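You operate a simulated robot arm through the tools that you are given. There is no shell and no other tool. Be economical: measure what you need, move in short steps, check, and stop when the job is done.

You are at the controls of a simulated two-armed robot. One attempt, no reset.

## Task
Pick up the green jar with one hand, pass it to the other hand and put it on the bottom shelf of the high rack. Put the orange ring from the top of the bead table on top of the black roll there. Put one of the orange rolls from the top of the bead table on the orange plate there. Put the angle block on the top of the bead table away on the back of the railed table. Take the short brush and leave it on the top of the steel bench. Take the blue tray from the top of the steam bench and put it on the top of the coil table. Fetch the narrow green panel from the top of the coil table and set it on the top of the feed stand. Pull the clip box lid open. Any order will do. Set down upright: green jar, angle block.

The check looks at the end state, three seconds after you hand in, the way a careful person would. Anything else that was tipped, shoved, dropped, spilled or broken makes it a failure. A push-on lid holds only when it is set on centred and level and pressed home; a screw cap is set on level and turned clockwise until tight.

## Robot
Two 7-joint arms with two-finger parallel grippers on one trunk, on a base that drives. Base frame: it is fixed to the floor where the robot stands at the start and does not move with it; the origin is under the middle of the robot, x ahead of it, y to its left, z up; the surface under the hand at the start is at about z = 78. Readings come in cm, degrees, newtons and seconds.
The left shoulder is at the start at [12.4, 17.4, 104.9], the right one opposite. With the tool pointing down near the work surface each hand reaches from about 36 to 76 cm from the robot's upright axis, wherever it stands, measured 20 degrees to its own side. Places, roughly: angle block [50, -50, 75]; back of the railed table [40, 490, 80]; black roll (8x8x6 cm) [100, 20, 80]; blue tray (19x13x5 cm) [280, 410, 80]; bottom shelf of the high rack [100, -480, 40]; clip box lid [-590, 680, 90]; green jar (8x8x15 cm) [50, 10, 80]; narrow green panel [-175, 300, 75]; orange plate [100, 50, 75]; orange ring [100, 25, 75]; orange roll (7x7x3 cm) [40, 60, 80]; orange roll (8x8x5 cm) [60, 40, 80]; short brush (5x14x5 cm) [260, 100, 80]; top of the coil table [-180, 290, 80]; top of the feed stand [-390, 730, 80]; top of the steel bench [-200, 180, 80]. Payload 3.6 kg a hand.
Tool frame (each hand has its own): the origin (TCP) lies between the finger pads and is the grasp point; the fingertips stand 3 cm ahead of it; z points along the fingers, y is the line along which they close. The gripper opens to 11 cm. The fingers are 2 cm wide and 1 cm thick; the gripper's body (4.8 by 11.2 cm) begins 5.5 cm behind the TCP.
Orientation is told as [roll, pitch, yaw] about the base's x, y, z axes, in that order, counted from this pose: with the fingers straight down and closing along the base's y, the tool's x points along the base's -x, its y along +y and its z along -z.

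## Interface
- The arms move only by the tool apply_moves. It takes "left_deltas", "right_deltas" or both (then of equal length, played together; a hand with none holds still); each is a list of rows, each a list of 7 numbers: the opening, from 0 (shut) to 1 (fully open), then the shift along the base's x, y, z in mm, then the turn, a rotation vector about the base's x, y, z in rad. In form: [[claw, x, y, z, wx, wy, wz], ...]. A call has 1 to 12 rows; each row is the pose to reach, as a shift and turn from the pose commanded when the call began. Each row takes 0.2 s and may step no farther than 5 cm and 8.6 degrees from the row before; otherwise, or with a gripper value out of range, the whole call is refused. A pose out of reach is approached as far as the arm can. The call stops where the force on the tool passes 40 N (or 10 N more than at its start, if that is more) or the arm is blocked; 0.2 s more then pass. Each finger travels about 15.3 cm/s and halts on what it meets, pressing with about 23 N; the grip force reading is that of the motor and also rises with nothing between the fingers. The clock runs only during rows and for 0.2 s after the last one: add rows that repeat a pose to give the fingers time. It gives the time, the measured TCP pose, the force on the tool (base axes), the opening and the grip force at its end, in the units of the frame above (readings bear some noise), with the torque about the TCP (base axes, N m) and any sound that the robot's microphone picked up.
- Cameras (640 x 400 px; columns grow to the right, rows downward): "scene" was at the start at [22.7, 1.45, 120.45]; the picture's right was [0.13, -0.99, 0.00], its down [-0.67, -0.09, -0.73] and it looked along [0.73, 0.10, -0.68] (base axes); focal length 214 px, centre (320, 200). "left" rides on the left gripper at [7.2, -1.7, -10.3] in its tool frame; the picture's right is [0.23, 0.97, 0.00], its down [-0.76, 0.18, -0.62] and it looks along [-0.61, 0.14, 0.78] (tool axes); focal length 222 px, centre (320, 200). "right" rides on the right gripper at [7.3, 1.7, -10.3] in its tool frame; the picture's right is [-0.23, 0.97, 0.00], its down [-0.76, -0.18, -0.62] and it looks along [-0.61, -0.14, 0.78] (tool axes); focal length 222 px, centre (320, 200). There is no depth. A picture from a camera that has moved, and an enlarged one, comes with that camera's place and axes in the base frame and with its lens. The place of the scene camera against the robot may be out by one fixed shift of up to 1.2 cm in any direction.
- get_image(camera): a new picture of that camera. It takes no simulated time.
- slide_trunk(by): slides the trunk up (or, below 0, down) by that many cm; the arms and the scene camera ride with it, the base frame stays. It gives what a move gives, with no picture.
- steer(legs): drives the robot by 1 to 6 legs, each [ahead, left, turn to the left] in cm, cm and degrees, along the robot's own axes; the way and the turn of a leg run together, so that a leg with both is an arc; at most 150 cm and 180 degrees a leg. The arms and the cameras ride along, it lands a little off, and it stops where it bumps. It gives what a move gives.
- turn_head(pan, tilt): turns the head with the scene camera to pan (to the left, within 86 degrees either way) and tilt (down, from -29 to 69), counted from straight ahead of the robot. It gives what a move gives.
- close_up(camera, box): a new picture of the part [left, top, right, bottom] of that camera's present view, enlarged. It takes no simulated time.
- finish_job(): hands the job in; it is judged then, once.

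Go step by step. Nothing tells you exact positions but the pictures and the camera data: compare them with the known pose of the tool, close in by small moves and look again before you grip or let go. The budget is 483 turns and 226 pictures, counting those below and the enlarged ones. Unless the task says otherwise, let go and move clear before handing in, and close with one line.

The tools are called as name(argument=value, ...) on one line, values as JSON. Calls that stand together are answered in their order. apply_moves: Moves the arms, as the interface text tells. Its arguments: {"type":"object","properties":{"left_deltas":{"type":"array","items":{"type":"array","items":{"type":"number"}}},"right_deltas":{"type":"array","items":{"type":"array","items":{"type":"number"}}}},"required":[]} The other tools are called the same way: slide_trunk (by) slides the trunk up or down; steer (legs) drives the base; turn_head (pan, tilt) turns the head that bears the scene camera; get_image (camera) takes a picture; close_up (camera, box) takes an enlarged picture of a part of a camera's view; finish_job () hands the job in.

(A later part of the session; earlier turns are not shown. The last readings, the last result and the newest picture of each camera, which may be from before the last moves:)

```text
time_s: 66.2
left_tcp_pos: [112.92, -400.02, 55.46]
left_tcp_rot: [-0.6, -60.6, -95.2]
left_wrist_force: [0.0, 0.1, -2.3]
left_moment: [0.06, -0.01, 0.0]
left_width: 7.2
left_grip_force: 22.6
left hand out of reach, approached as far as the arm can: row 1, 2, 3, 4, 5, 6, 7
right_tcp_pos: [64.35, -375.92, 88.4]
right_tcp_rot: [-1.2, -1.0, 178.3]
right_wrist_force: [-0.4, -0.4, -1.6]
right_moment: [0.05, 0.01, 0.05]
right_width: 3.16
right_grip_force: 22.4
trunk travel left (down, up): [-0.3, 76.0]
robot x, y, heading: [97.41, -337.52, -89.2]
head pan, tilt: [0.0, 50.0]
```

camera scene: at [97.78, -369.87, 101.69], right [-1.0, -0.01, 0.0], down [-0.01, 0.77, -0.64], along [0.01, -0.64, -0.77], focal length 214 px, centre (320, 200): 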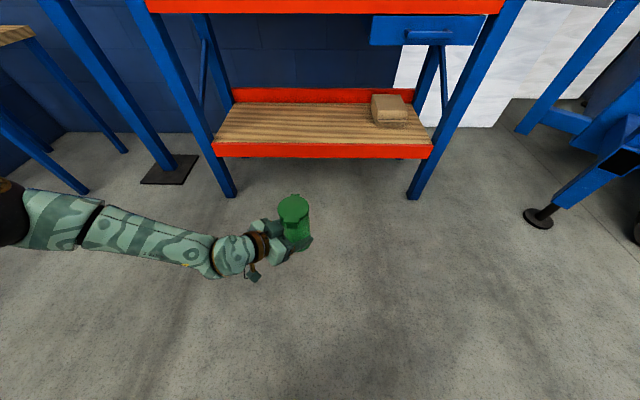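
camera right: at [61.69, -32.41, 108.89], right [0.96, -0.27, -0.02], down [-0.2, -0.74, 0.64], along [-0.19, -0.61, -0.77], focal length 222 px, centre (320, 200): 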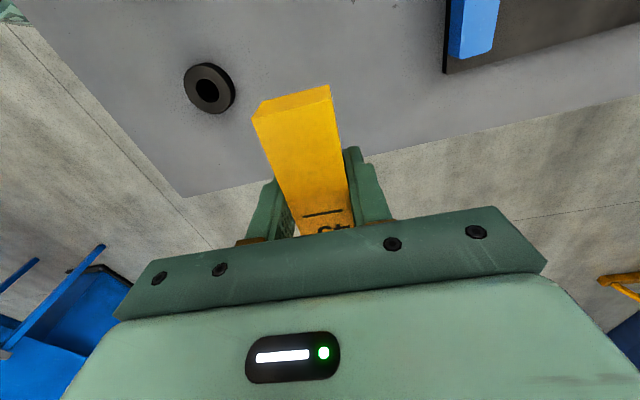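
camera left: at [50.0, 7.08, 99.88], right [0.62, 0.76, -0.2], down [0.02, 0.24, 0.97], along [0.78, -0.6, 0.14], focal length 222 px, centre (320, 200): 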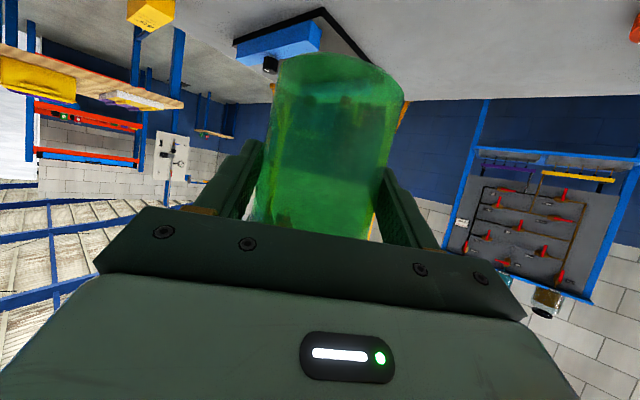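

Likely a wrist-bend limit; reaching further forward should relieve it. I'll extend the hand forward and down.

apply_moves(left_deltas=[[0, 0, -40, 0, 0, 0, 0], [0, 0, -80, 0, 0, 0, 0], [0, 0, -120, 0, 0, 0, 0], [0, 0, -150, 0, 0, 0, 0], [0, 0, -150, -30, 0, 0, 0], [0, 0, -150, -60, 0, 0, 0], [0, 0, -150, -90, 0, 0, 0]])

get_image(camera="scene")

```text
time_s: 67.8
left_tcp_pos: [117.84, -411.49, 53.23]
left_tcp_rot: [-0.6, -60.5, -95.3]
left_wrist_force: [-0.2, -0.7, -1.9]
left_moment: [0.0, 0.0, -0.03]
left_width: 7.18
left_grip_force: 23.9
left hand out of reach, approached as far as the arm can: row 2, 3, 4, 5, 6, 7
right_tcp_pos: [64.27, -375.96, 88.51]
right_tcp_rot: [-1.3, -1.0, 178.3]
right_wrist_force: [0.7, 0.6, -0.9]
right_moment: [-0.03, -0.01, 0.0]
right_width: 3.15
right_grip_force: 23.4
trunk travel left (down, up): [-0.3, 76.0]
robot x, y, heading: [97.38, -337.35, -89.1]
head pan, tilt: [0.0, 50.0]
```

```text
195 pictures are left
camera scene: at [97.8, -369.88, 101.68], right [-1.0, -0.01, 0.0], down [-0.01, 0.77, -0.64], along [0.01, -0.64, -0.77], focal length 214 px, centre (320, 200)
```

scene: 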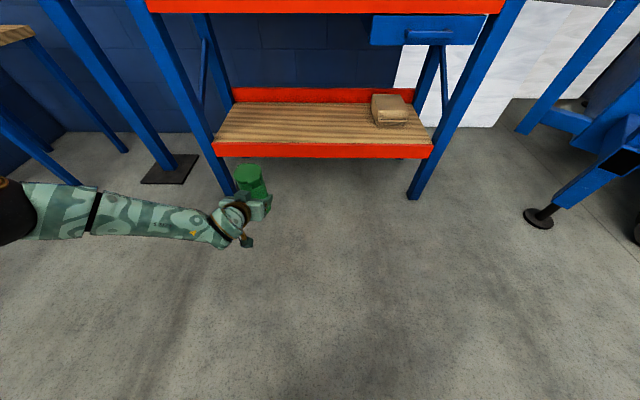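

The arm can't get low enough with this side grip. I'll rest the jar on the rack's middle shelf, regrip it from the top with the left hand, and then place it low; first raise trunk and hand.

slide_trunk(by=16.5)

apply_moves(left_deltas=[[0, 0, 10, 40, 0, 0, 0], [0, 0, 20, 80, 0, 0, 0], [0, 0, 20, 120, 0, 0, 0], [0, 0, 20, 160, 0, 0, 0], [0, 0, 20, 200, 0, 0, 0], [0, 0, 20, 240, 0, 0, 0], [0, 0, 20, 280, 0, 0, 0], [0, 0, 10, 320, 0, 0, 0], [0, 0, 0, 360, 0, 0, 0]])

turn_head(pan=0, tilt=30)

get_image(camera="scene")

```text
time_s: 69.7
left_tcp_pos: [118.46, -410.53, 83.26]
left_tcp_rot: [4.5, -73.5, -99.8]
left_wrist_force: [-1.1, 0.2, -3.4]
left_moment: [-0.01, -0.01, 0.02]
left_width: 7.18
left_grip_force: 22.8
right_tcp_pos: [64.3, -376.06, 105.02]
right_tcp_rot: [-1.4, -1.1, 178.3]
right_wrist_force: [-0.4, 0.1, -0.5]
right_moment: [0.02, 0.01, 0.04]
right_width: 3.16
right_grip_force: 23.2
trunk travel left (down, up): [-16.8, 59.5]
robot x, y, heading: [97.08, -337.92, -89.1]
head pan, tilt: [0.0, 50.0]
```

```text
time_s: 71.7
left_tcp_pos: [118.7, -410.23, 119.21]
left_tcp_rot: [4.3, -73.6, -99.7]
left_wrist_force: [0.4, -0.2, -2.5]
left_moment: [0.09, -0.03, -0.01]
left_width: 7.16
left_grip_force: 23.4
right_tcp_pos: [64.47, -375.89, 105.08]
right_tcp_rot: [-1.3, -1.1, 178.3]
right_wrist_force: [-0.1, 0.6, -1.6]
right_moment: [0.0, 0.0, 0.02]
right_width: 3.18
right_grip_force: 22.7
trunk travel left (down, up): [-16.8, 59.5]
robot x, y, heading: [97.23, -337.91, -89.0]
head pan, tilt: [0.0, 50.0]
```

```text
time_s: 72.5
left_tcp_pos: [118.72, -410.33, 119.2]
left_tcp_rot: [4.3, -73.6, -99.8]
left_wrist_force: [-0.2, -0.3, -2.4]
left_moment: [0.04, 0.02, -0.01]
left_width: 7.17
left_grip_force: 23.2
right_tcp_pos: [64.47, -375.72, 105.05]
right_tcp_rot: [-1.3, -1.0, 178.2]
right_wrist_force: [0.1, 0.4, -1.2]
right_moment: [0.02, -0.01, 0.01]
right_width: 3.17
right_grip_force: 22.5
trunk travel left (down, up): [-16.8, 59.5]
robot x, y, heading: [97.31, -337.6, -88.9]
head pan, tilt: [0.0, 30.0]
```

```text
194 pictures are left
camera scene: at [97.67, -360.97, 122.38], right [-1.0, -0.01, 0.0], down [-0.01, 0.5, -0.87], along [0.01, -0.87, -0.5], focal length 214 px, centre (320, 200)
```

scene: 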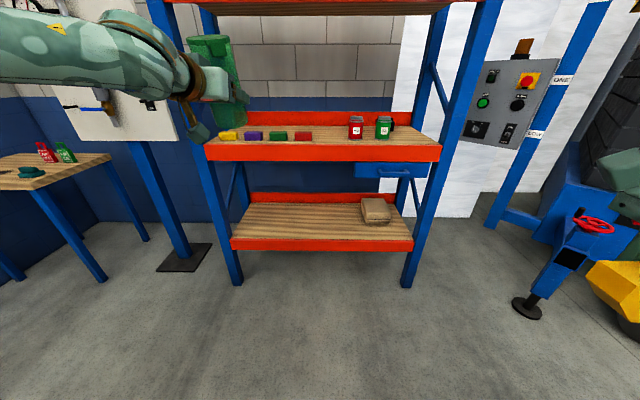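

The trunk move tilted the hand by about 13°. I'll correct that tilt, then strafe right and drive so the jar is over the free front strip of the middle shelf (x≈94).

apply_moves(left_deltas=[[0, 0, 0, 0, 0.115, 0, 0], [0, 0, 0, 0, 0.229, 0, 0]])

steer(legs=[[0, -24, 0], [45, 0, 0]])

get_image(camera="scene")

get_image(camera="left")

```text
time_s: 73.1
left_tcp_pos: [118.63, -410.57, 119.04]
left_tcp_rot: [0.0, -60.4, -95.6]
left_wrist_force: [-0.2, -0.3, -3.4]
left_moment: [0.02, 0.0, 0.01]
left_width: 7.2
left_grip_force: 23.2
right_tcp_pos: [64.33, -375.86, 105.07]
right_tcp_rot: [-1.4, -1.1, 178.2]
right_wrist_force: [-0.6, 0.2, -0.9]
right_moment: [-0.01, 0.02, 0.02]
right_width: 3.18
right_grip_force: 22.8
trunk travel left (down, up): [-16.8, 59.5]
robot x, y, heading: [97.44, -337.64, -89.1]
head pan, tilt: [0.0, 30.0]
```

```text
time_s: 77.2
left_tcp_pos: [96.75, -455.19, 119.26]
left_tcp_rot: [-0.1, -60.6, -94.8]
left_wrist_force: [0.4, 0.0, -2.7]
left_moment: [-0.01, 0.01, 0.02]
left_width: 7.18
left_grip_force: 23.6
right_tcp_pos: [42.17, -421.3, 105.04]
right_tcp_rot: [-1.3, -1.0, 178.9]
right_wrist_force: [-0.2, -0.5, -1.3]
right_moment: [0.05, -0.01, -0.01]
right_width: 3.17
right_grip_force: 22.2
trunk travel left (down, up): [-16.8, 59.5]
robot x, y, heading: [74.93, -382.8, -88.3]
head pan, tilt: [0.0, 30.0]
```

```text
193 pictures are left
camera scene: at [75.21, -405.99, 122.37], right [-1.0, -0.03, 0.0], down [-0.01, 0.5, -0.87], along [0.02, -0.86, -0.5], focal length 214 px, centre (320, 200)
```

scene: 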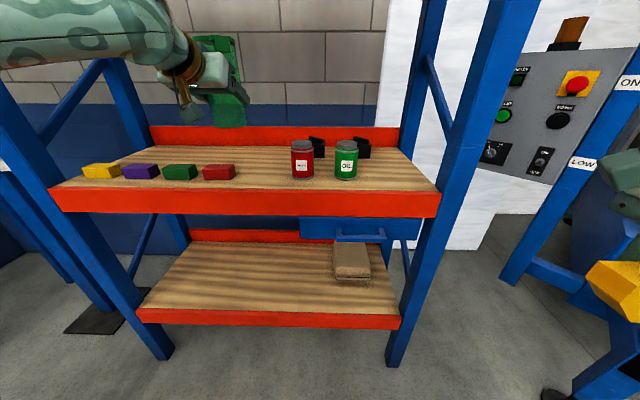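

```text
192 pictures are left
camera left: at [96.31, -442.7, 118.0], right [0.98, 0.03, -0.2], down [0.19, 0.15, 0.97], along [0.06, -0.99, 0.14], focal length 222 px, centre (320, 200)
```

left: 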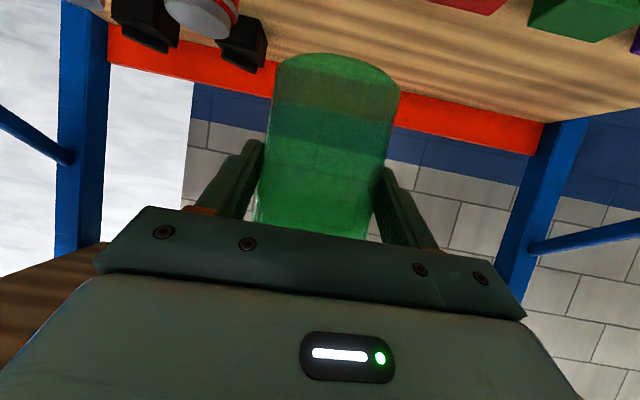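

The gap at x≈94 between the red block and the red can is free. I'll drive 11 cm further, then look before lowering.

steer(legs=[[11, 0, 0]])

apply_moves(left_deltas=[[0, -10, 0, -40, 0, 0, 0], [0, -22, 0, -80, 0, 0, 0], [0, -22, 0, -120, 0, 0, 0], [0, -22, 0, -150, 0, 0, 0]])

turn_head(pan=10, tilt=35)

get_image(camera="scene")

```text
time_s: 78.4
left_tcp_pos: [96.93, -466.29, 119.15]
left_tcp_rot: [-0.1, -60.4, -94.9]
left_wrist_force: [0.3, -0.7, -2.7]
left_moment: [0.03, -0.02, 0.0]
left_width: 7.18
left_grip_force: 23.2
right_tcp_pos: [42.37, -432.31, 104.99]
right_tcp_rot: [-1.4, -1.0, 179.0]
right_wrist_force: [0.5, -0.2, -1.6]
right_moment: [-0.01, 0.01, 0.03]
right_width: 3.16
right_grip_force: 22.5
trunk travel left (down, up): [-16.8, 59.5]
robot x, y, heading: [75.11, -393.81, -88.6]
head pan, tilt: [0.0, 30.0]
```

```text
time_s: 79.4
left_tcp_pos: [95.06, -466.11, 104.11]
left_tcp_rot: [-0.3, -60.7, -94.8]
left_wrist_force: [0.1, 0.1, -3.4]
left_moment: [0.05, 0.03, -0.04]
left_width: 7.17
left_grip_force: 23.5
right_tcp_pos: [42.41, -432.36, 104.89]
right_tcp_rot: [-1.3, -1.1, 178.9]
right_wrist_force: [0.7, -0.6, -0.9]
right_moment: [-0.02, -0.02, 0.0]
right_width: 3.17
right_grip_force: 22.9
trunk travel left (down, up): [-16.8, 59.5]
robot x, y, heading: [74.96, -393.68, -88.5]
head pan, tilt: [0.0, 30.0]
```

```text
time_s: 80.1
left_tcp_pos: [95.13, -466.27, 104.21]
left_tcp_rot: [0.0, -60.5, -95.0]
left_wrist_force: [0.5, 0.2, -1.7]
left_moment: [0.05, 0.0, 0.02]
left_width: 7.2
left_grip_force: 23.1
right_tcp_pos: [42.37, -432.3, 105.03]
right_tcp_rot: [-1.3, -1.0, 179.0]
right_wrist_force: [-0.2, -0.4, -1.5]
right_moment: [0.03, 0.03, 0.01]
right_width: 3.15
right_grip_force: 22.5
trunk travel left (down, up): [-16.8, 59.5]
robot x, y, heading: [74.83, -393.41, -88.5]
head pan, tilt: [10.0, 35.0]
```

```text
191 pictures are left
camera scene: at [77.0, -416.53, 121.61], right [-0.98, -0.2, 0.0], down [-0.11, 0.56, -0.82], along [0.16, -0.8, -0.57], focal length 214 px, centre (320, 200)
```

scene: 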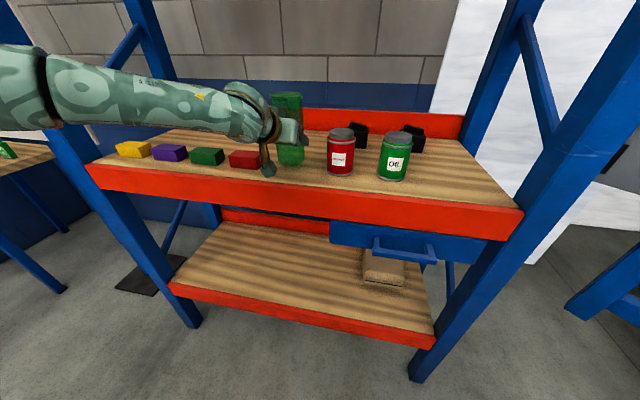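

The jar is over the gap. I'll lower in small steps to feel the shelf.

apply_moves(left_deltas=[[0, 0, 0, -12, 0, 0, 0], [0, 0, 0, -22, 0, 0, 0], [0, 0, 0, -28, 0, 0, 0], [0, 0, 0, -32, 0, 0, 0]])

close_up(camera="scene", box=[200, 80, 360, 180])

```text
time_s: 81.1
left_tcp_pos: [95.04, -466.09, 101.54]
left_tcp_rot: [-0.1, -60.9, -95.0]
left_wrist_force: [3.8, -2.4, 22.2]
left_moment: [-0.32, -0.08, -0.04]
left_width: 7.14
left_grip_force: 23.1
right_tcp_pos: [42.42, -431.94, 105.06]
right_tcp_rot: [-1.0, -1.1, 179.0]
right_wrist_force: [0.6, -0.6, -1.1]
right_moment: [-0.01, -0.02, 0.02]
right_width: 3.17
right_grip_force: 23.1
trunk travel left (down, up): [-16.8, 59.5]
robot x, y, heading: [74.85, -393.61, -88.2]
head pan, tilt: [10.0, 35.0]
```

```text
4.00 times, centred on (280, 130) of scene
camera zoom: at [76.99, -416.26, 121.7], right [-0.98, -0.2, 0.0], down [-0.11, 0.56, -0.82], along [0.16, -0.8, -0.57], focal length 858 px, centre (480, 480)
```

zoom: 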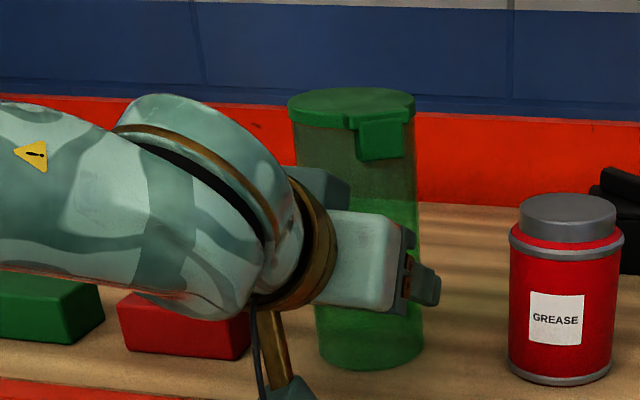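

The jar rests on the shelf (22 N). I'll open and back off along the finger axis.

apply_moves(left_deltas=[[0.8, 0, 0, 2, 0, 0, 0], [0.85, 0, 0, 2, 0, 0, 0], [0.85, 0, 0, 2, 0, 0, 0], [0.85, 3, 35, 22, 0, 0, 0], [0.85, 6, 70, 42, 0, 0, 0], [1, 9, 105, 62, 0, 0, 0], [1, 12, 140, 82, 0, 0, 0]])

get_image(camera="scene")

get_image(camera="left")

```text
time_s: 82.7
left_tcp_pos: [96.33, -451.93, 109.37]
left_tcp_rot: [-0.1, -60.6, -95.0]
left_wrist_force: [0.0, 0.4, -0.7]
left_moment: [0.02, -0.02, -0.01]
left_width: 10.99
left_grip_force: 0.0
right_tcp_pos: [42.36, -432.03, 105.11]
right_tcp_rot: [-1.2, -1.0, 179.1]
right_wrist_force: [-0.6, 1.2, -0.4]
right_moment: [0.0, 0.0, 0.01]
right_width: 3.17
right_grip_force: 23.1
trunk travel left (down, up): [-16.8, 59.5]
robot x, y, heading: [75.11, -393.4, -88.6]
head pan, tilt: [10.0, 35.0]
```

```text
189 pictures are left
camera scene: at [76.98, -416.38, 121.65], right [-0.98, -0.2, 0.0], down [-0.11, 0.56, -0.82], along [0.16, -0.8, -0.57], focal length 214 px, centre (320, 200)
```

scene: 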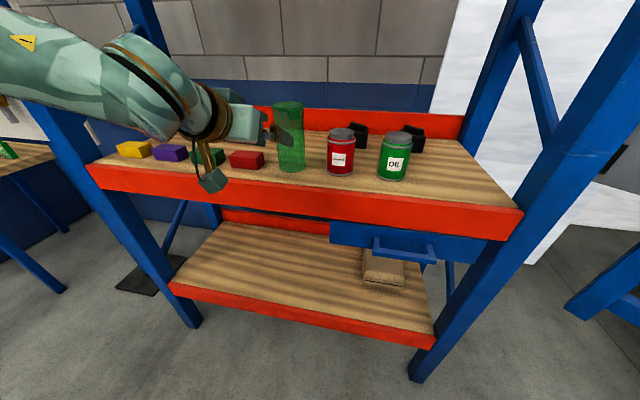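

```text
188 pictures are left
camera left: at [95.8, -439.45, 108.18], right [0.98, 0.03, -0.2], down [0.19, 0.15, 0.97], along [0.06, -0.99, 0.15], focal length 222 px, centre (320, 200)
```

left: 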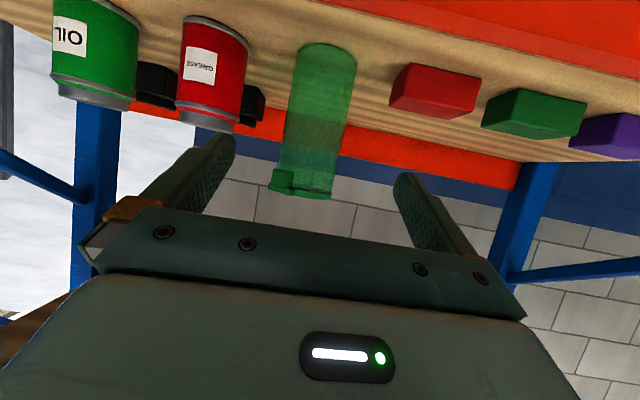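

Jar stands upright on the middle shelf. Now I'll back off and test whether the empty left hand can reach z≈51 at a 30° tilt with the trunk down.

steer(legs=[[-40, 0, 0]])

slide_trunk(by=-16.5)

apply_moves(left_deltas=[[1, 0, 0, -38, 0.1, 0, 0], [1, 0, 0, -76, 0.2, 0, 0], [1, 0, 0, -114, 0.3, 0, 0], [1, 0, 0, -152, 0.4, 0, 0], [1, 0, 0, -190, 0.5, 0, 0], [1, 0, 0, -228, 0.523, 0, 0], [1, 0, 0, -266, 0.523, 0, 0], [1, 0, 0, -304, 0.523, 0, 0], [1, 0, 0, -342, 0.523, 0, 0], [1, 0, 0, -380, 0.523, 0, 0], [1, 0, 0, -420, 0.523, 0, 0]])

```text
time_s: 85.2
left_tcp_pos: [94.95, -411.97, 109.39]
left_tcp_rot: [-0.1, -60.5, -95.2]
left_wrist_force: [-0.1, 0.8, 0.1]
left_moment: [-0.01, -0.01, 0.01]
left_width: 11.0
left_grip_force: 0.1
right_tcp_pos: [41.28, -391.73, 105.11]
right_tcp_rot: [-1.2, -1.1, 178.9]
right_wrist_force: [0.0, 0.1, -1.3]
right_moment: [-0.01, -0.02, 0.03]
right_width: 3.16
right_grip_force: 22.7
trunk travel left (down, up): [-16.8, 59.5]
robot x, y, heading: [73.83, -353.8, -88.7]
head pan, tilt: [10.0, 35.0]
```

```text
time_s: 87.1
left_tcp_pos: [95.15, -411.99, 92.95]
left_tcp_rot: [-0.2, -60.7, -95.1]
left_wrist_force: [-0.1, -0.9, 0.3]
left_moment: [-0.01, 0.02, 0.0]
left_width: 10.99
left_grip_force: 0.0
right_tcp_pos: [41.19, -391.9, 88.51]
right_tcp_rot: [-1.2, -1.1, 178.8]
right_wrist_force: [0.5, -0.3, -1.2]
right_moment: [0.0, -0.01, -0.01]
right_width: 3.16
right_grip_force: 23.1
trunk travel left (down, up): [-0.3, 76.0]
robot x, y, heading: [74.1, -353.79, -88.7]
head pan, tilt: [10.0, 35.0]
```

```text
time_s: 89.5
left_tcp_pos: [94.82, -411.9, 50.89]
left_tcp_rot: [-3.1, -30.8, -92.9]
left_wrist_force: [-0.9, -0.3, 0.4]
left_moment: [-0.02, 0.01, -0.02]
left_width: 11.02
left_grip_force: 0.0
right_tcp_pos: [41.34, -391.79, 88.45]
right_tcp_rot: [-1.2, -1.1, 178.9]
right_wrist_force: [0.2, -0.1, -0.9]
right_moment: [0.01, 0.0, 0.0]
right_width: 3.19
right_grip_force: 22.7
trunk travel left (down, up): [-0.3, 76.0]
robot x, y, heading: [73.73, -353.49, -88.9]
head pan, tilt: [10.0, 35.0]
```

It reaches. I'll test 10 cm more forward extension at this height.

apply_moves(left_deltas=[[1, 0, -50, 0, 0, 0, 0], [1, 0, -100, 0, 0, 0, 0]])

get_image(camera="scene")

```text
time_s: 90.1
left_tcp_pos: [94.98, -421.8, 50.83]
left_tcp_rot: [-3.2, -30.7, -92.9]
left_wrist_force: [0.8, 0.1, -0.5]
left_moment: [0.02, 0.05, -0.02]
left_width: 11.0
left_grip_force: 0.0
right_tcp_pos: [41.37, -391.96, 88.5]
right_tcp_rot: [-1.4, -0.9, 178.8]
right_wrist_force: [0.1, -0.9, -0.5]
right_moment: [-0.01, 0.01, 0.01]
right_width: 3.18
right_grip_force: 23.0
trunk travel left (down, up): [-0.3, 76.0]
robot x, y, heading: [73.45, -353.82, -89.0]
head pan, tilt: [10.0, 35.0]
```

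```text
187 pictures are left
camera scene: at [76.19, -386.62, 103.85], right [-0.98, -0.2, 0.0], down [-0.11, 0.56, -0.82], along [0.16, -0.8, -0.57], focal length 214 px, centre (320, 200)
```

scene: 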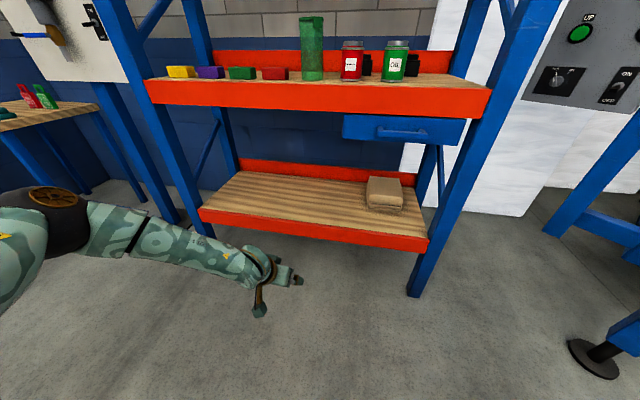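

Good, that low placement is feasible. Now I'll raise up, set the tilt to 15°, and go over the jar for a top grip.

slide_trunk(by=31.5)

apply_moves(left_deltas=[[1, 0, 0, 40, 0.08, 0, 0.04], [1, 0, 0, 80, 0.16, 0, 0.08], [1, 0, 0, 120, 0.26, 0, 0.14], [1, 0, 0, 160, 0.26, 0, 0.14], [1, 0, 0, 200, 0.26, 0, 0.14], [1, 0, 0, 240, 0.26, 0, 0.14], [1, 0, 0, 280, 0.26, 0, 0.14], [1, 0, 0, 320, 0.26, 0, 0.14], [1, 0, 0, 360, 0.26, 0, 0.14], [1, 0, 0, 400, 0.26, 0, 0.14]])

steer(legs=[[35, 0, 0]])

get_image(camera="left")

get_image(camera="scene")

```text
time_s: 93.2
left_tcp_pos: [95.12, -420.21, 101.69]
left_tcp_rot: [-1.0, -49.7, -94.4]
left_wrist_force: [0.7, -0.2, 0.1]
left_moment: [-0.01, -0.01, 0.05]
left_width: 11.01
left_grip_force: 0.1
right_tcp_pos: [41.18, -392.01, 119.93]
right_tcp_rot: [-1.3, -1.0, 178.8]
right_wrist_force: [-1.1, 0.4, -0.1]
right_moment: [-0.02, -0.02, -0.02]
right_width: 3.18
right_grip_force: 22.8
trunk travel left (down, up): [-31.8, 44.5]
robot x, y, heading: [73.88, -353.92, -88.6]
head pan, tilt: [10.0, 35.0]
```

```text
time_s: 95.4
left_tcp_pos: [100.16, -414.3, 132.07]
left_tcp_rot: [-1.1, -34.9, -86.3]
left_wrist_force: [0.2, 0.7, -0.5]
left_moment: [0.0, 0.03, 0.0]
left_width: 11.01
left_grip_force: 0.1
left hand out of reach, approached as far as the arm can: row 3, 4, 5, 6, 7, 8, 9, 10
right_tcp_pos: [41.38, -391.74, 120.11]
right_tcp_rot: [-1.2, -1.1, 178.7]
right_wrist_force: [0.0, 0.7, -1.2]
right_moment: [-0.06, 0.0, -0.01]
right_width: 3.16
right_grip_force: 23.3
trunk travel left (down, up): [-31.8, 44.5]
robot x, y, heading: [73.84, -353.7, -88.6]
head pan, tilt: [10.0, 35.0]
```

```text
time_s: 97.7
left_tcp_pos: [101.07, -449.19, 131.98]
left_tcp_rot: [-1.1, -34.7, -86.1]
left_wrist_force: [0.5, -0.5, -0.2]
left_moment: [0.02, 0.05, 0.01]
left_width: 10.99
left_grip_force: 0.0
right_tcp_pos: [42.12, -426.68, 119.98]
right_tcp_rot: [-1.3, -0.9, 178.8]
right_wrist_force: [0.5, -0.7, -1.1]
right_moment: [0.03, 0.0, -0.04]
right_width: 3.19
right_grip_force: 23.4
trunk travel left (down, up): [-31.8, 44.5]
robot x, y, heading: [74.41, -387.97, -88.5]
head pan, tilt: [10.0, 35.0]
```

```text
186 pictures are left
camera left: at [98.9, -437.57, 136.32], right [0.96, 0.24, -0.14], down [0.21, -0.26, 0.94], along [0.19, -0.94, -0.3], focal length 222 px, centre (320, 200)
```

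left: 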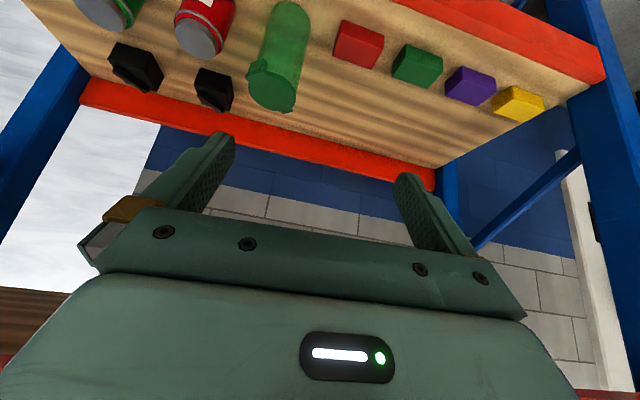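

```text
185 pictures are left
camera scene: at [76.62, -403.76, 137.13], right [-0.98, -0.2, 0.0], down [-0.11, 0.56, -0.82], along [0.16, -0.8, -0.57], focal length 214 px, centre (320, 200)
```

scene: 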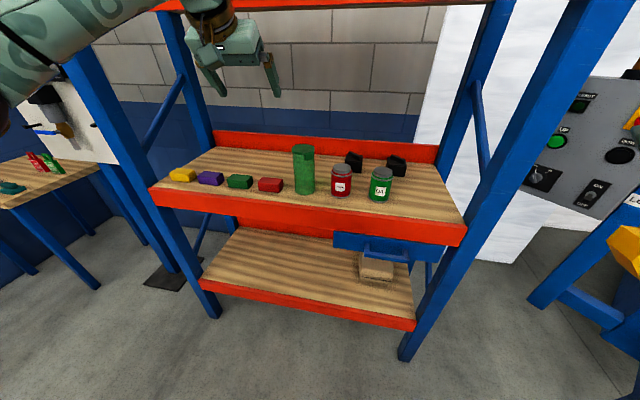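

The hand is in front of and above the jar but still tilted 35°. I'll lower a bit while reducing tilt, staying above the lid.

apply_moves(left_deltas=[[1, -10, 0, -25, 0.09, 0, 0], [1, -20, 0, -50, 0.18, 0, 0], [1, -40, 0, -70, 0.27, 0, 0], [1, -60, -20, -80, 0.34, 0, 0], [1, -60, -60, -80, 0.34, 0, 0], [1, -60, -100, -80, 0.34, 0, 0]])

get_image(camera="left")

```text
time_s: 99.0
left_tcp_pos: [100.5, -448.4, 119.78]
left_tcp_rot: [0.3, -15.3, -86.7]
left_wrist_force: [0.7, -0.9, 0.1]
left_moment: [0.02, 0.01, -0.05]
left_width: 11.03
left_grip_force: 0.1
left hand out of reach, approached as far as the arm can: row 2, 3, 4, 5, 6
right_tcp_pos: [42.18, -426.59, 120.09]
right_tcp_rot: [-1.3, -1.2, 178.8]
right_wrist_force: [0.4, -0.2, -1.4]
right_moment: [-0.01, 0.03, 0.0]
right_width: 3.17
right_grip_force: 22.8
trunk travel left (down, up): [-31.8, 44.5]
robot x, y, heading: [74.71, -387.71, -88.5]
head pan, tilt: [10.0, 35.0]
```

```text
184 pictures are left
camera left: at [98.36, -438.92, 127.85], right [0.96, 0.28, -0.06], down [0.21, -0.56, 0.8], along [0.19, -0.78, -0.59], focal length 222 px, centre (320, 200)
```

left: 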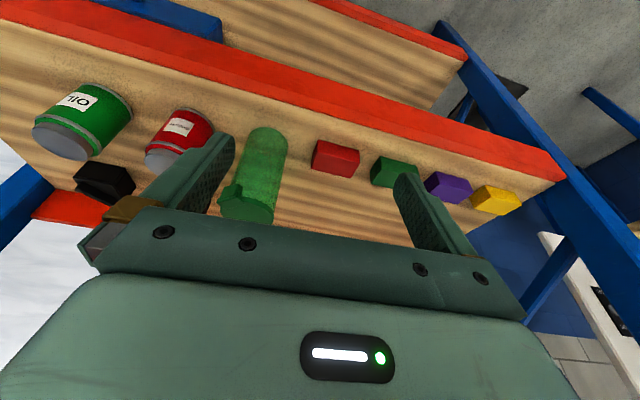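

I need the base closer. I'll drive 17 cm ahead and 5 cm right with the hand above everything.

steer(legs=[[17, -5, 0]])

get_image(camera="left")

```text
time_s: 100.5
left_tcp_pos: [95.98, -465.61, 119.87]
left_tcp_rot: [0.3, -15.3, -86.6]
left_wrist_force: [0.5, -0.8, 0.1]
left_moment: [0.03, -0.03, -0.01]
left_width: 11.01
left_grip_force: 0.0
right_tcp_pos: [37.64, -444.06, 120.01]
right_tcp_rot: [-1.4, -1.0, 179.0]
right_wrist_force: [-0.2, -0.5, -1.2]
right_moment: [0.05, -0.02, 0.0]
right_width: 3.17
right_grip_force: 22.7
trunk travel left (down, up): [-31.8, 44.5]
robot x, y, heading: [70.26, -405.38, -88.5]
head pan, tilt: [10.0, 35.0]
```

```text
183 pictures are left
camera left: at [93.86, -456.15, 127.83], right [0.96, 0.28, -0.06], down [0.21, -0.56, 0.8], along [0.19, -0.78, -0.59], focal length 222 px, centre (320, 200)
```

left: 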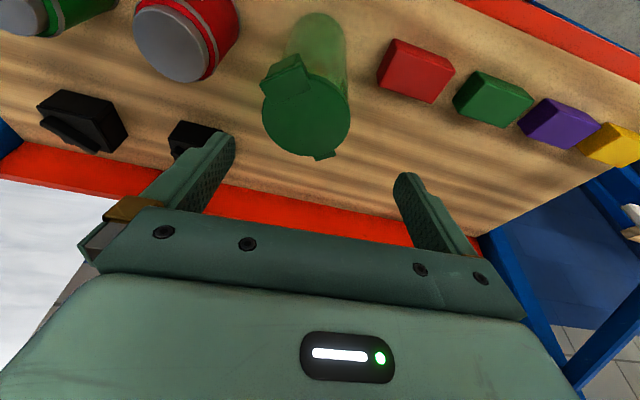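

The lid is centred near [94.9,-467.9]. I'll descend to z≈107 around it and grip.

apply_moves(left_deltas=[[1, -11, -5, -30, 0, 0, 0], [1, -11, -10, -60, 0, 0, 0], [1, -11, -15, -95, 0, 0, 0], [1, -11, -21, -128, 0, 0, 0]])

get_image(camera="left")

```text
time_s: 101.5
left_tcp_pos: [95.19, -467.45, 107.18]
left_tcp_rot: [0.0, -15.6, -86.6]
left_wrist_force: [0.5, -0.1, 9.8]
left_moment: [0.4, 0.03, -0.03]
left_width: 11.0
left_grip_force: 0.0
right_tcp_pos: [37.69, -443.62, 120.19]
right_tcp_rot: [-1.2, -1.0, 179.0]
right_wrist_force: [-0.6, 0.8, -1.1]
right_moment: [-0.04, 0.0, -0.02]
right_width: 3.18
right_grip_force: 23.2
trunk travel left (down, up): [-31.8, 44.5]
robot x, y, heading: [70.11, -405.41, -88.7]
head pan, tilt: [10.0, 35.0]
```

```text
182 pictures are left
camera left: at [93.0, -457.91, 115.14], right [0.96, 0.28, -0.06], down [0.21, -0.55, 0.81], along [0.19, -0.79, -0.59], focal length 222 px, centre (320, 200)
```

left: 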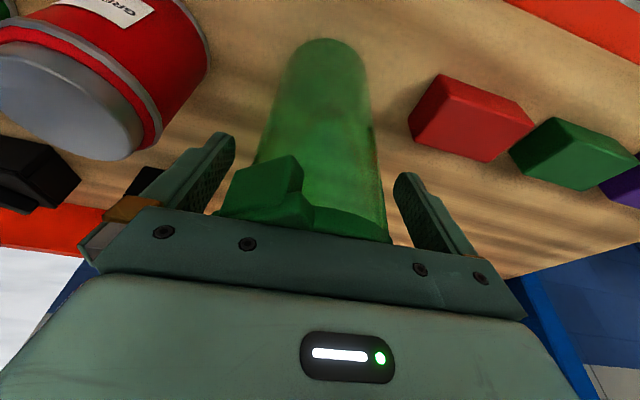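

Slight contact with the lid on top; I'll rise 6 mm, yaw a little away from the latch, and close.

apply_moves(left_deltas=[[1, 0, 0, 6, 0, 0, 0.1], [1, 0, 0, 6, 0, 0, 0.15], [0.4, 0, 0, 6, 0, 0, 0.15], [0, 0, 0, 6, 0, 0, 0.15], [0, 0, 0, 6, 0, 0, 0.15], [0, 0, 0, 6, 0, 0, 0.15]])

get_image(camera="left")

```text
time_s: 102.9
left_tcp_pos: [95.47, -467.03, 107.62]
left_tcp_rot: [0.1, -15.5, -78.0]
left_wrist_force: [-1.1, 0.1, 3.5]
left_moment: [-0.12, 0.29, -0.05]
left_width: 7.71
left_grip_force: 23.0
left hand out of reach, approached as far as the arm can: row 1, 2, 3, 4, 5, 6
right_tcp_pos: [37.68, -443.72, 119.85]
right_tcp_rot: [-1.2, -1.0, 179.0]
right_wrist_force: [0.0, -0.7, -0.3]
right_moment: [0.06, 0.01, 0.0]
right_width: 3.18
right_grip_force: 22.8
trunk travel left (down, up): [-31.8, 44.5]
robot x, y, heading: [70.34, -405.54, -88.7]
head pan, tilt: [10.0, 35.0]
```

```text
181 pictures are left
camera left: at [91.79, -458.02, 115.65], right [0.91, 0.42, -0.06], down [0.29, -0.52, 0.8], along [0.31, -0.75, -0.59], focal length 222 px, centre (320, 200)
```

left: 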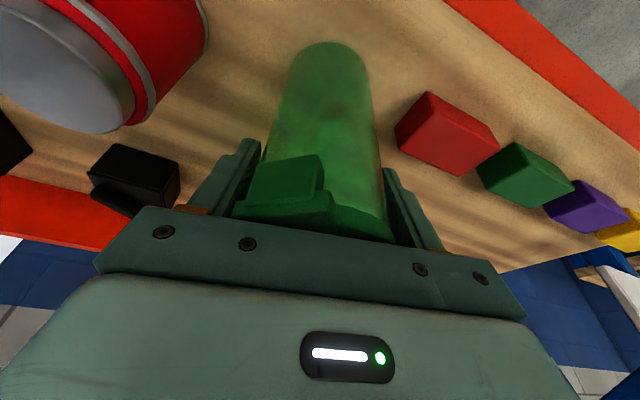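

Gripped at 7.7 cm (lid rim). I'll lift slightly with the trunk and check the jar.

slide_trunk(by=5)

get_image(camera="left")

get_image(camera="scene")

```text
time_s: 103.9
left_tcp_pos: [95.54, -466.21, 114.54]
left_tcp_rot: [-0.2, -17.3, -77.8]
left_wrist_force: [-0.6, 0.0, -3.2]
left_moment: [0.05, 0.01, 0.02]
left_width: 7.73
left_grip_force: 23.2
right_tcp_pos: [37.74, -443.76, 124.95]
right_tcp_rot: [-1.3, -1.1, 179.0]
right_wrist_force: [-0.1, -0.4, -2.1]
right_moment: [-0.01, 0.01, 0.01]
right_width: 3.16
right_grip_force: 22.9
trunk travel left (down, up): [-36.8, 39.5]
robot x, y, heading: [69.67, -405.58, -88.3]
head pan, tilt: [10.0, 35.0]
```

```text
180 pictures are left
camera left: at [91.86, -456.88, 122.18], right [0.91, 0.42, -0.07], down [0.29, -0.49, 0.82], along [0.31, -0.77, -0.57], focal length 222 px, centre (320, 200)
```

left: 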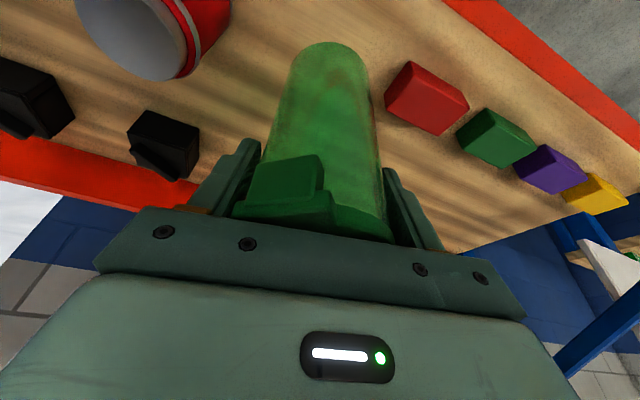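

```text
179 pictures are left
camera scene: at [72.07, -419.1, 142.19], right [-0.98, -0.2, 0.0], down [-0.11, 0.56, -0.82], along [0.16, -0.8, -0.57], focal length 214 px, centre (320, 200)
```

scene: 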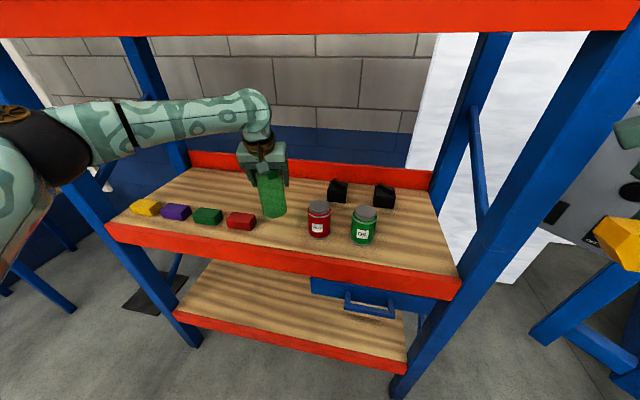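

The jar is held upright. I'll back away 42 cm, bring the arm to a comfortable pose and go down.

steer(legs=[[-42, 0, 0]])

apply_moves(left_deltas=[[0, 0, 20, -20, 0.03, 0, 0], [0, 0, 40, -50, 0.03, 0, 0], [0, 0, 50, -90, 0.03, 0, 0], [0, 0, 50, -130, 0.03, 0, 0]])

slide_trunk(by=-36.5)

```text
time_s: 106.5
left_tcp_pos: [93.89, -424.16, 114.56]
left_tcp_rot: [-0.2, -17.4, -78.4]
left_wrist_force: [0.2, -0.4, -2.5]
left_moment: [-0.01, 0.01, -0.01]
left_width: 7.71
left_grip_force: 23.3
right_tcp_pos: [36.48, -401.28, 125.13]
right_tcp_rot: [-1.2, -1.2, 178.5]
right_wrist_force: [-0.5, 0.2, -1.6]
right_moment: [-0.02, 0.01, -0.04]
right_width: 3.2
right_grip_force: 23.0
trunk travel left (down, up): [-36.8, 39.5]
robot x, y, heading: [69.6, -362.97, -89.3]
head pan, tilt: [10.0, 35.0]
```

```text
time_s: 107.5
left_tcp_pos: [93.93, -419.19, 101.53]
left_tcp_rot: [0.1, -15.8, -78.5]
left_wrist_force: [0.2, 0.8, -1.9]
left_moment: [-0.01, 0.0, -0.01]
left_width: 7.73
left_grip_force: 22.8
right_tcp_pos: [36.61, -401.34, 124.93]
right_tcp_rot: [-1.3, -1.1, 178.4]
right_wrist_force: [0.2, 0.0, -1.1]
right_moment: [-0.04, -0.02, 0.0]
right_width: 3.18
right_grip_force: 22.8
trunk travel left (down, up): [-36.8, 39.5]
robot x, y, heading: [69.16, -363.13, -88.7]
head pan, tilt: [10.0, 35.0]
```

```text
time_s: 111.0
left_tcp_pos: [93.98, -419.14, 65.21]
left_tcp_rot: [0.1, -15.7, -78.5]
left_wrist_force: [-0.9, 0.1, -3.2]
left_moment: [0.0, 0.03, 0.0]
left_width: 7.71
left_grip_force: 23.1
right_tcp_pos: [36.39, -401.3, 88.51]
right_tcp_rot: [-1.3, -1.1, 178.5]
right_wrist_force: [0.1, 0.0, -0.7]
right_moment: [0.0, -0.01, -0.01]
right_width: 3.19
right_grip_force: 23.4
trunk travel left (down, up): [-0.3, 76.0]
robot x, y, heading: [69.68, -363.21, -89.2]
head pan, tilt: [10.0, 35.0]
```

Trunk is down with the pose kept. I'll lower to z≈56, extend forward, and look before driving in.

apply_moves(left_deltas=[[0, 0, -25, -25, 0, 0, 0], [0, 0, -50, -50, 0, 0, 0], [0, 0, -85, -80, 0, 0, 0]])

steer(legs=[[25, 0, 0]])

get_image(camera="scene")

get_image(camera="left")

```text
time_s: 111.8
left_tcp_pos: [94.06, -427.86, 57.13]
left_tcp_rot: [0.1, -15.6, -78.5]
left_wrist_force: [-0.4, -0.2, -3.2]
left_moment: [0.04, -0.03, 0.01]
left_width: 7.72
left_grip_force: 22.7
right_tcp_pos: [36.45, -401.33, 88.46]
right_tcp_rot: [-1.4, -1.1, 178.5]
right_wrist_force: [0.7, 0.5, -0.3]
right_moment: [-0.02, -0.02, -0.03]
right_width: 3.19
right_grip_force: 23.1
trunk travel left (down, up): [-0.3, 76.0]
robot x, y, heading: [69.42, -363.02, -89.1]
head pan, tilt: [10.0, 35.0]
```

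```text
time_s: 113.6
left_tcp_pos: [94.49, -453.18, 57.16]
left_tcp_rot: [0.2, -15.6, -78.3]
left_wrist_force: [0.2, 0.1, -2.6]
left_moment: [-0.02, 0.01, 0.03]
left_width: 7.72
left_grip_force: 22.5
right_tcp_pos: [36.97, -426.92, 88.5]
right_tcp_rot: [-1.2, -1.0, 178.5]
right_wrist_force: [0.3, -1.1, -0.9]
right_moment: [0.02, 0.05, 0.01]
right_width: 3.15
right_grip_force: 23.4
trunk travel left (down, up): [-0.3, 76.0]
robot x, y, heading: [69.55, -388.77, -88.9]
head pan, tilt: [10.0, 35.0]
```

```text
178 pictures are left
camera scene: at [71.86, -421.72, 103.84], right [-0.98, -0.19, 0.0], down [-0.11, 0.56, -0.82], along [0.16, -0.8, -0.57], focal length 214 px, centre (320, 200)
```

scene: 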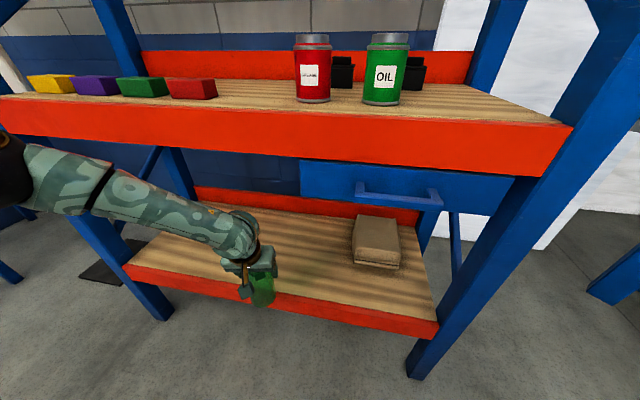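

```text
177 pictures are left
camera left: at [91.07, -444.08, 65.19], right [0.91, 0.41, -0.06], down [0.29, -0.52, 0.81], along [0.3, -0.75, -0.59], focal length 222 px, centre (320, 200)
```

left: 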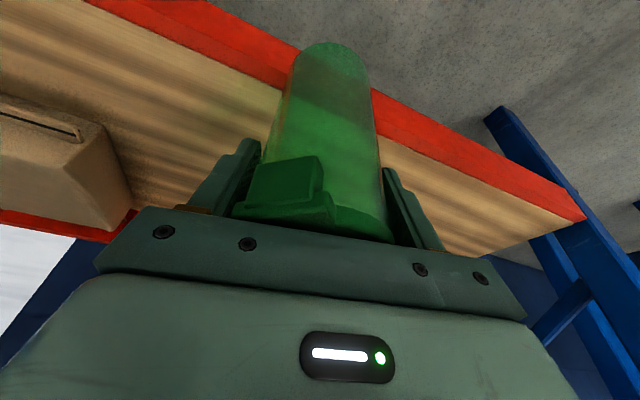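

The hand is low and clears the upper shelf, but the elbow is near the middle shelf's lip height, so I'll extend the arm rather than drive.

apply_moves(left_deltas=[[0, 0, -30, 0, 0, 0, 0], [0, 0, -60, 0, 0, 0, 0], [0, 0, -90, 0, 0, 0, 0], [0, 0, -120, 0, 0, 0, 0]])

get_image(camera="scene")

```text
time_s: 114.6
left_tcp_pos: [95.42, -463.71, 57.59]
left_tcp_rot: [0.2, -15.7, -78.4]
left_wrist_force: [-0.2, 0.2, -2.1]
left_moment: [0.0, 0.01, 0.03]
left_width: 7.72
left_grip_force: 22.7
left hand out of reach, approached as far as the arm can: row 4
right_tcp_pos: [37.02, -426.76, 88.58]
right_tcp_rot: [-1.4, -1.1, 178.7]
right_wrist_force: [-0.3, 0.6, -0.3]
right_moment: [-0.05, -0.01, -0.02]
right_width: 3.17
right_grip_force: 23.3
trunk travel left (down, up): [-0.3, 76.0]
robot x, y, heading: [69.79, -388.58, -89.1]
head pan, tilt: [10.0, 35.0]
```

```text
176 pictures are left
camera scene: at [71.86, -421.65, 103.87], right [-0.98, -0.19, 0.0], down [-0.11, 0.56, -0.82], along [0.16, -0.8, -0.57], focal length 214 px, centre (320, 200)
```

scene: 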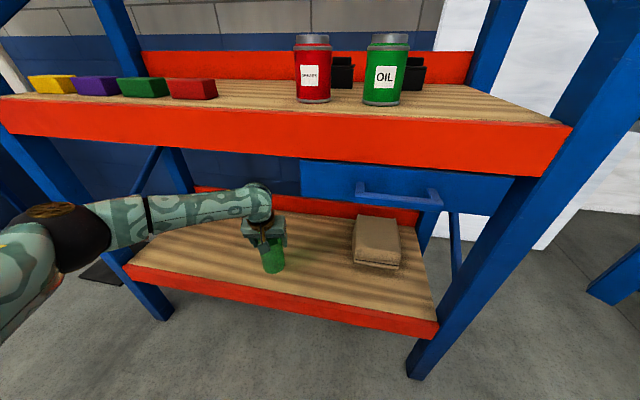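

The elbow dropped and the jar is now above the shelf. I'll creep 4 cm ahead, then lower in small steps.

steer(legs=[[4, 0, 0]])

apply_moves(left_deltas=[[0, 0, 0, -25, 0, 0, 0], [0, 0, 0, -45, 0, 0, 0], [0, 0, 0, -55, 0, 0, 0], [0, 0, 0, -62, 0, 0, 0], [0, 0, 0, -68, 0, 0, 0]])

close_up(camera="scene", box=[180, 170, 360, 300])

```text
time_s: 115.5
left_tcp_pos: [95.37, -467.95, 57.47]
left_tcp_rot: [0.1, -15.6, -78.4]
left_wrist_force: [0.8, -0.7, -3.4]
left_moment: [0.0, 0.0, 0.0]
left_width: 7.7
left_grip_force: 23.0
right_tcp_pos: [37.14, -431.02, 88.47]
right_tcp_rot: [-1.4, -1.0, 178.7]
right_wrist_force: [-0.1, -0.9, -1.8]
right_moment: [0.04, 0.03, -0.01]
right_width: 3.2
right_grip_force: 22.9
trunk travel left (down, up): [-0.3, 76.0]
robot x, y, heading: [69.81, -392.64, -88.8]
head pan, tilt: [10.0, 35.0]
```

```text
time_s: 116.7
left_tcp_pos: [96.77, -466.04, 51.92]
left_tcp_rot: [0.1, -15.8, -78.5]
left_wrist_force: [0.0, -0.2, -2.8]
left_moment: [0.01, -0.01, 0.01]
left_width: 7.7
left_grip_force: 22.6
left hand out of reach, approached as far as the arm can: row 1, 2, 3, 4, 5
right_tcp_pos: [36.98, -430.86, 88.51]
right_tcp_rot: [-1.3, -1.1, 178.7]
right_wrist_force: [-0.1, -0.7, -0.4]
right_moment: [-0.01, -0.01, 0.0]
right_width: 3.17
right_grip_force: 22.4
trunk travel left (down, up): [-0.3, 76.0]
robot x, y, heading: [69.92, -392.79, -89.3]
head pan, tilt: [10.0, 35.0]
```

```text
3.08 times, centred on (270, 235) of scene
camera zoom: at [71.94, -425.76, 103.85], right [-0.98, -0.19, 0.0], down [-0.11, 0.56, -0.82], along [0.16, -0.8, -0.57], focal length 660 px, centre (474, 92)
```

zoom: 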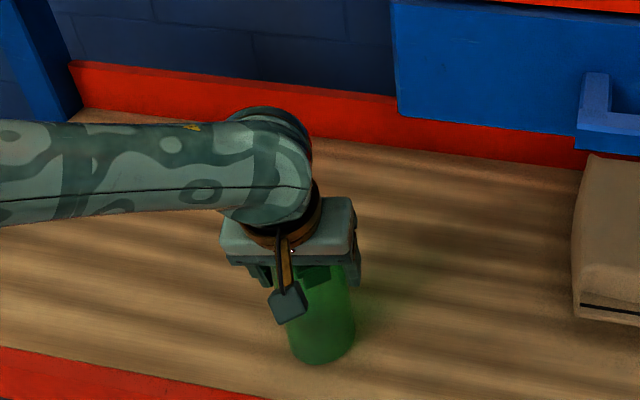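

Still a little above the shelf at the reach limit. I'll drive 3 cm ahead and lower with the hand drawn back accordingly.

steer(legs=[[3, 0, 0]])

apply_moves(left_deltas=[[0, 0, 20, 0, 0, 0, 0], [0, 0, 30, -5, 0, 0, 0], [0, 0, 30, -10, 0, 0, 0], [0, 0, 30, -15, 0, 0, 0]])

```text
time_s: 117.5
left_tcp_pos: [96.83, -469.03, 51.86]
left_tcp_rot: [0.0, -15.7, -78.4]
left_wrist_force: [-0.4, -0.6, -2.9]
left_moment: [0.02, -0.02, -0.01]
left_width: 7.71
left_grip_force: 23.2
right_tcp_pos: [37.11, -433.96, 88.47]
right_tcp_rot: [-1.4, -1.1, 178.6]
right_wrist_force: [-0.9, -0.6, -1.8]
right_moment: [0.04, -0.01, 0.0]
right_width: 3.19
right_grip_force: 23.4
trunk travel left (down, up): [-0.3, 76.0]
robot x, y, heading: [70.09, -395.83, -89.2]
head pan, tilt: [10.0, 35.0]
```

```text
time_s: 118.5
left_tcp_pos: [96.81, -466.1, 50.92]
left_tcp_rot: [0.1, -16.2, -78.4]
left_wrist_force: [3.0, -0.8, 26.3]
left_moment: [-0.03, 0.06, -0.22]
left_width: 7.68
left_grip_force: 23.1
right_tcp_pos: [37.15, -433.68, 88.52]
right_tcp_rot: [-1.1, -1.0, 178.6]
right_wrist_force: [-0.2, 0.3, -1.3]
right_moment: [-0.02, 0.0, 0.01]
right_width: 3.19
right_grip_force: 22.4
trunk travel left (down, up): [-0.3, 76.0]
robot x, y, heading: [69.82, -395.83, -88.8]
head pan, tilt: [10.0, 35.0]
```

Firm contact with the shelf. Open, rise along the tool axis, and look.

apply_moves(left_deltas=[[0.6, 0, 0, 3, 0, 0, 0], [1, 0, 0, 3, 0, 0, 0], [1, 0, 0, 3, 0, 0, 0], [1, -2, 8, 30, 0, 0, 0], [1, -4, 16, 60, 0, 0, 0], [1, -6, 24, 85, 0, 0, 0]])

get_image(camera="scene")

get_image(camera="left")

```text
time_s: 119.9
left_tcp_pos: [96.52, -463.66, 58.98]
left_tcp_rot: [0.1, -15.7, -78.4]
left_wrist_force: [-0.4, 0.1, 1.0]
left_moment: [-0.02, 0.02, 0.04]
left_width: 11.01
left_grip_force: 0.1
right_tcp_pos: [37.04, -433.85, 88.58]
right_tcp_rot: [-1.3, -1.1, 178.6]
right_wrist_force: [0.3, -0.3, -1.1]
right_moment: [0.03, 0.01, -0.01]
right_width: 3.18
right_grip_force: 23.1
trunk travel left (down, up): [-0.3, 76.0]
robot x, y, heading: [69.82, -395.51, -89.1]
head pan, tilt: [10.0, 35.0]
```

```text
174 pictures are left
camera scene: at [71.99, -428.72, 103.87], right [-0.98, -0.19, 0.0], down [-0.11, 0.56, -0.82], along [0.16, -0.8, -0.57], focal length 214 px, centre (320, 200)
```

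scene: 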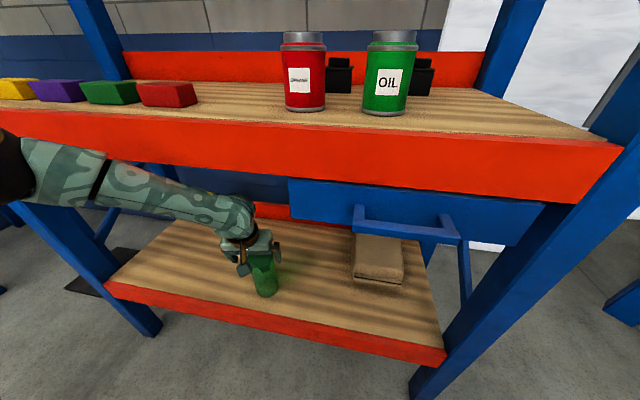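

```text
173 pictures are left
camera left: at [92.98, -454.54, 66.93], right [0.91, 0.41, -0.06], down [0.29, -0.52, 0.81], along [0.3, -0.75, -0.59], focal length 222 px, centre (320, 200)
```

left: 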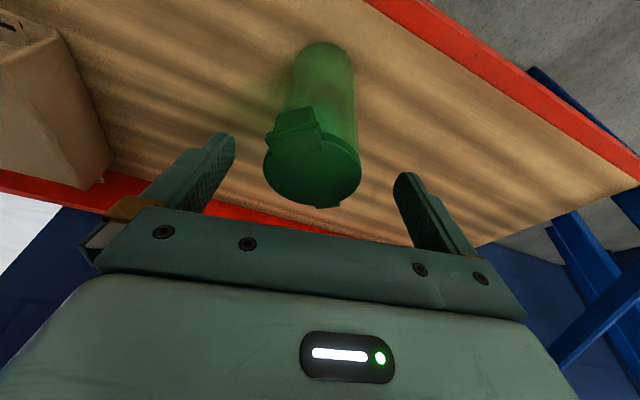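

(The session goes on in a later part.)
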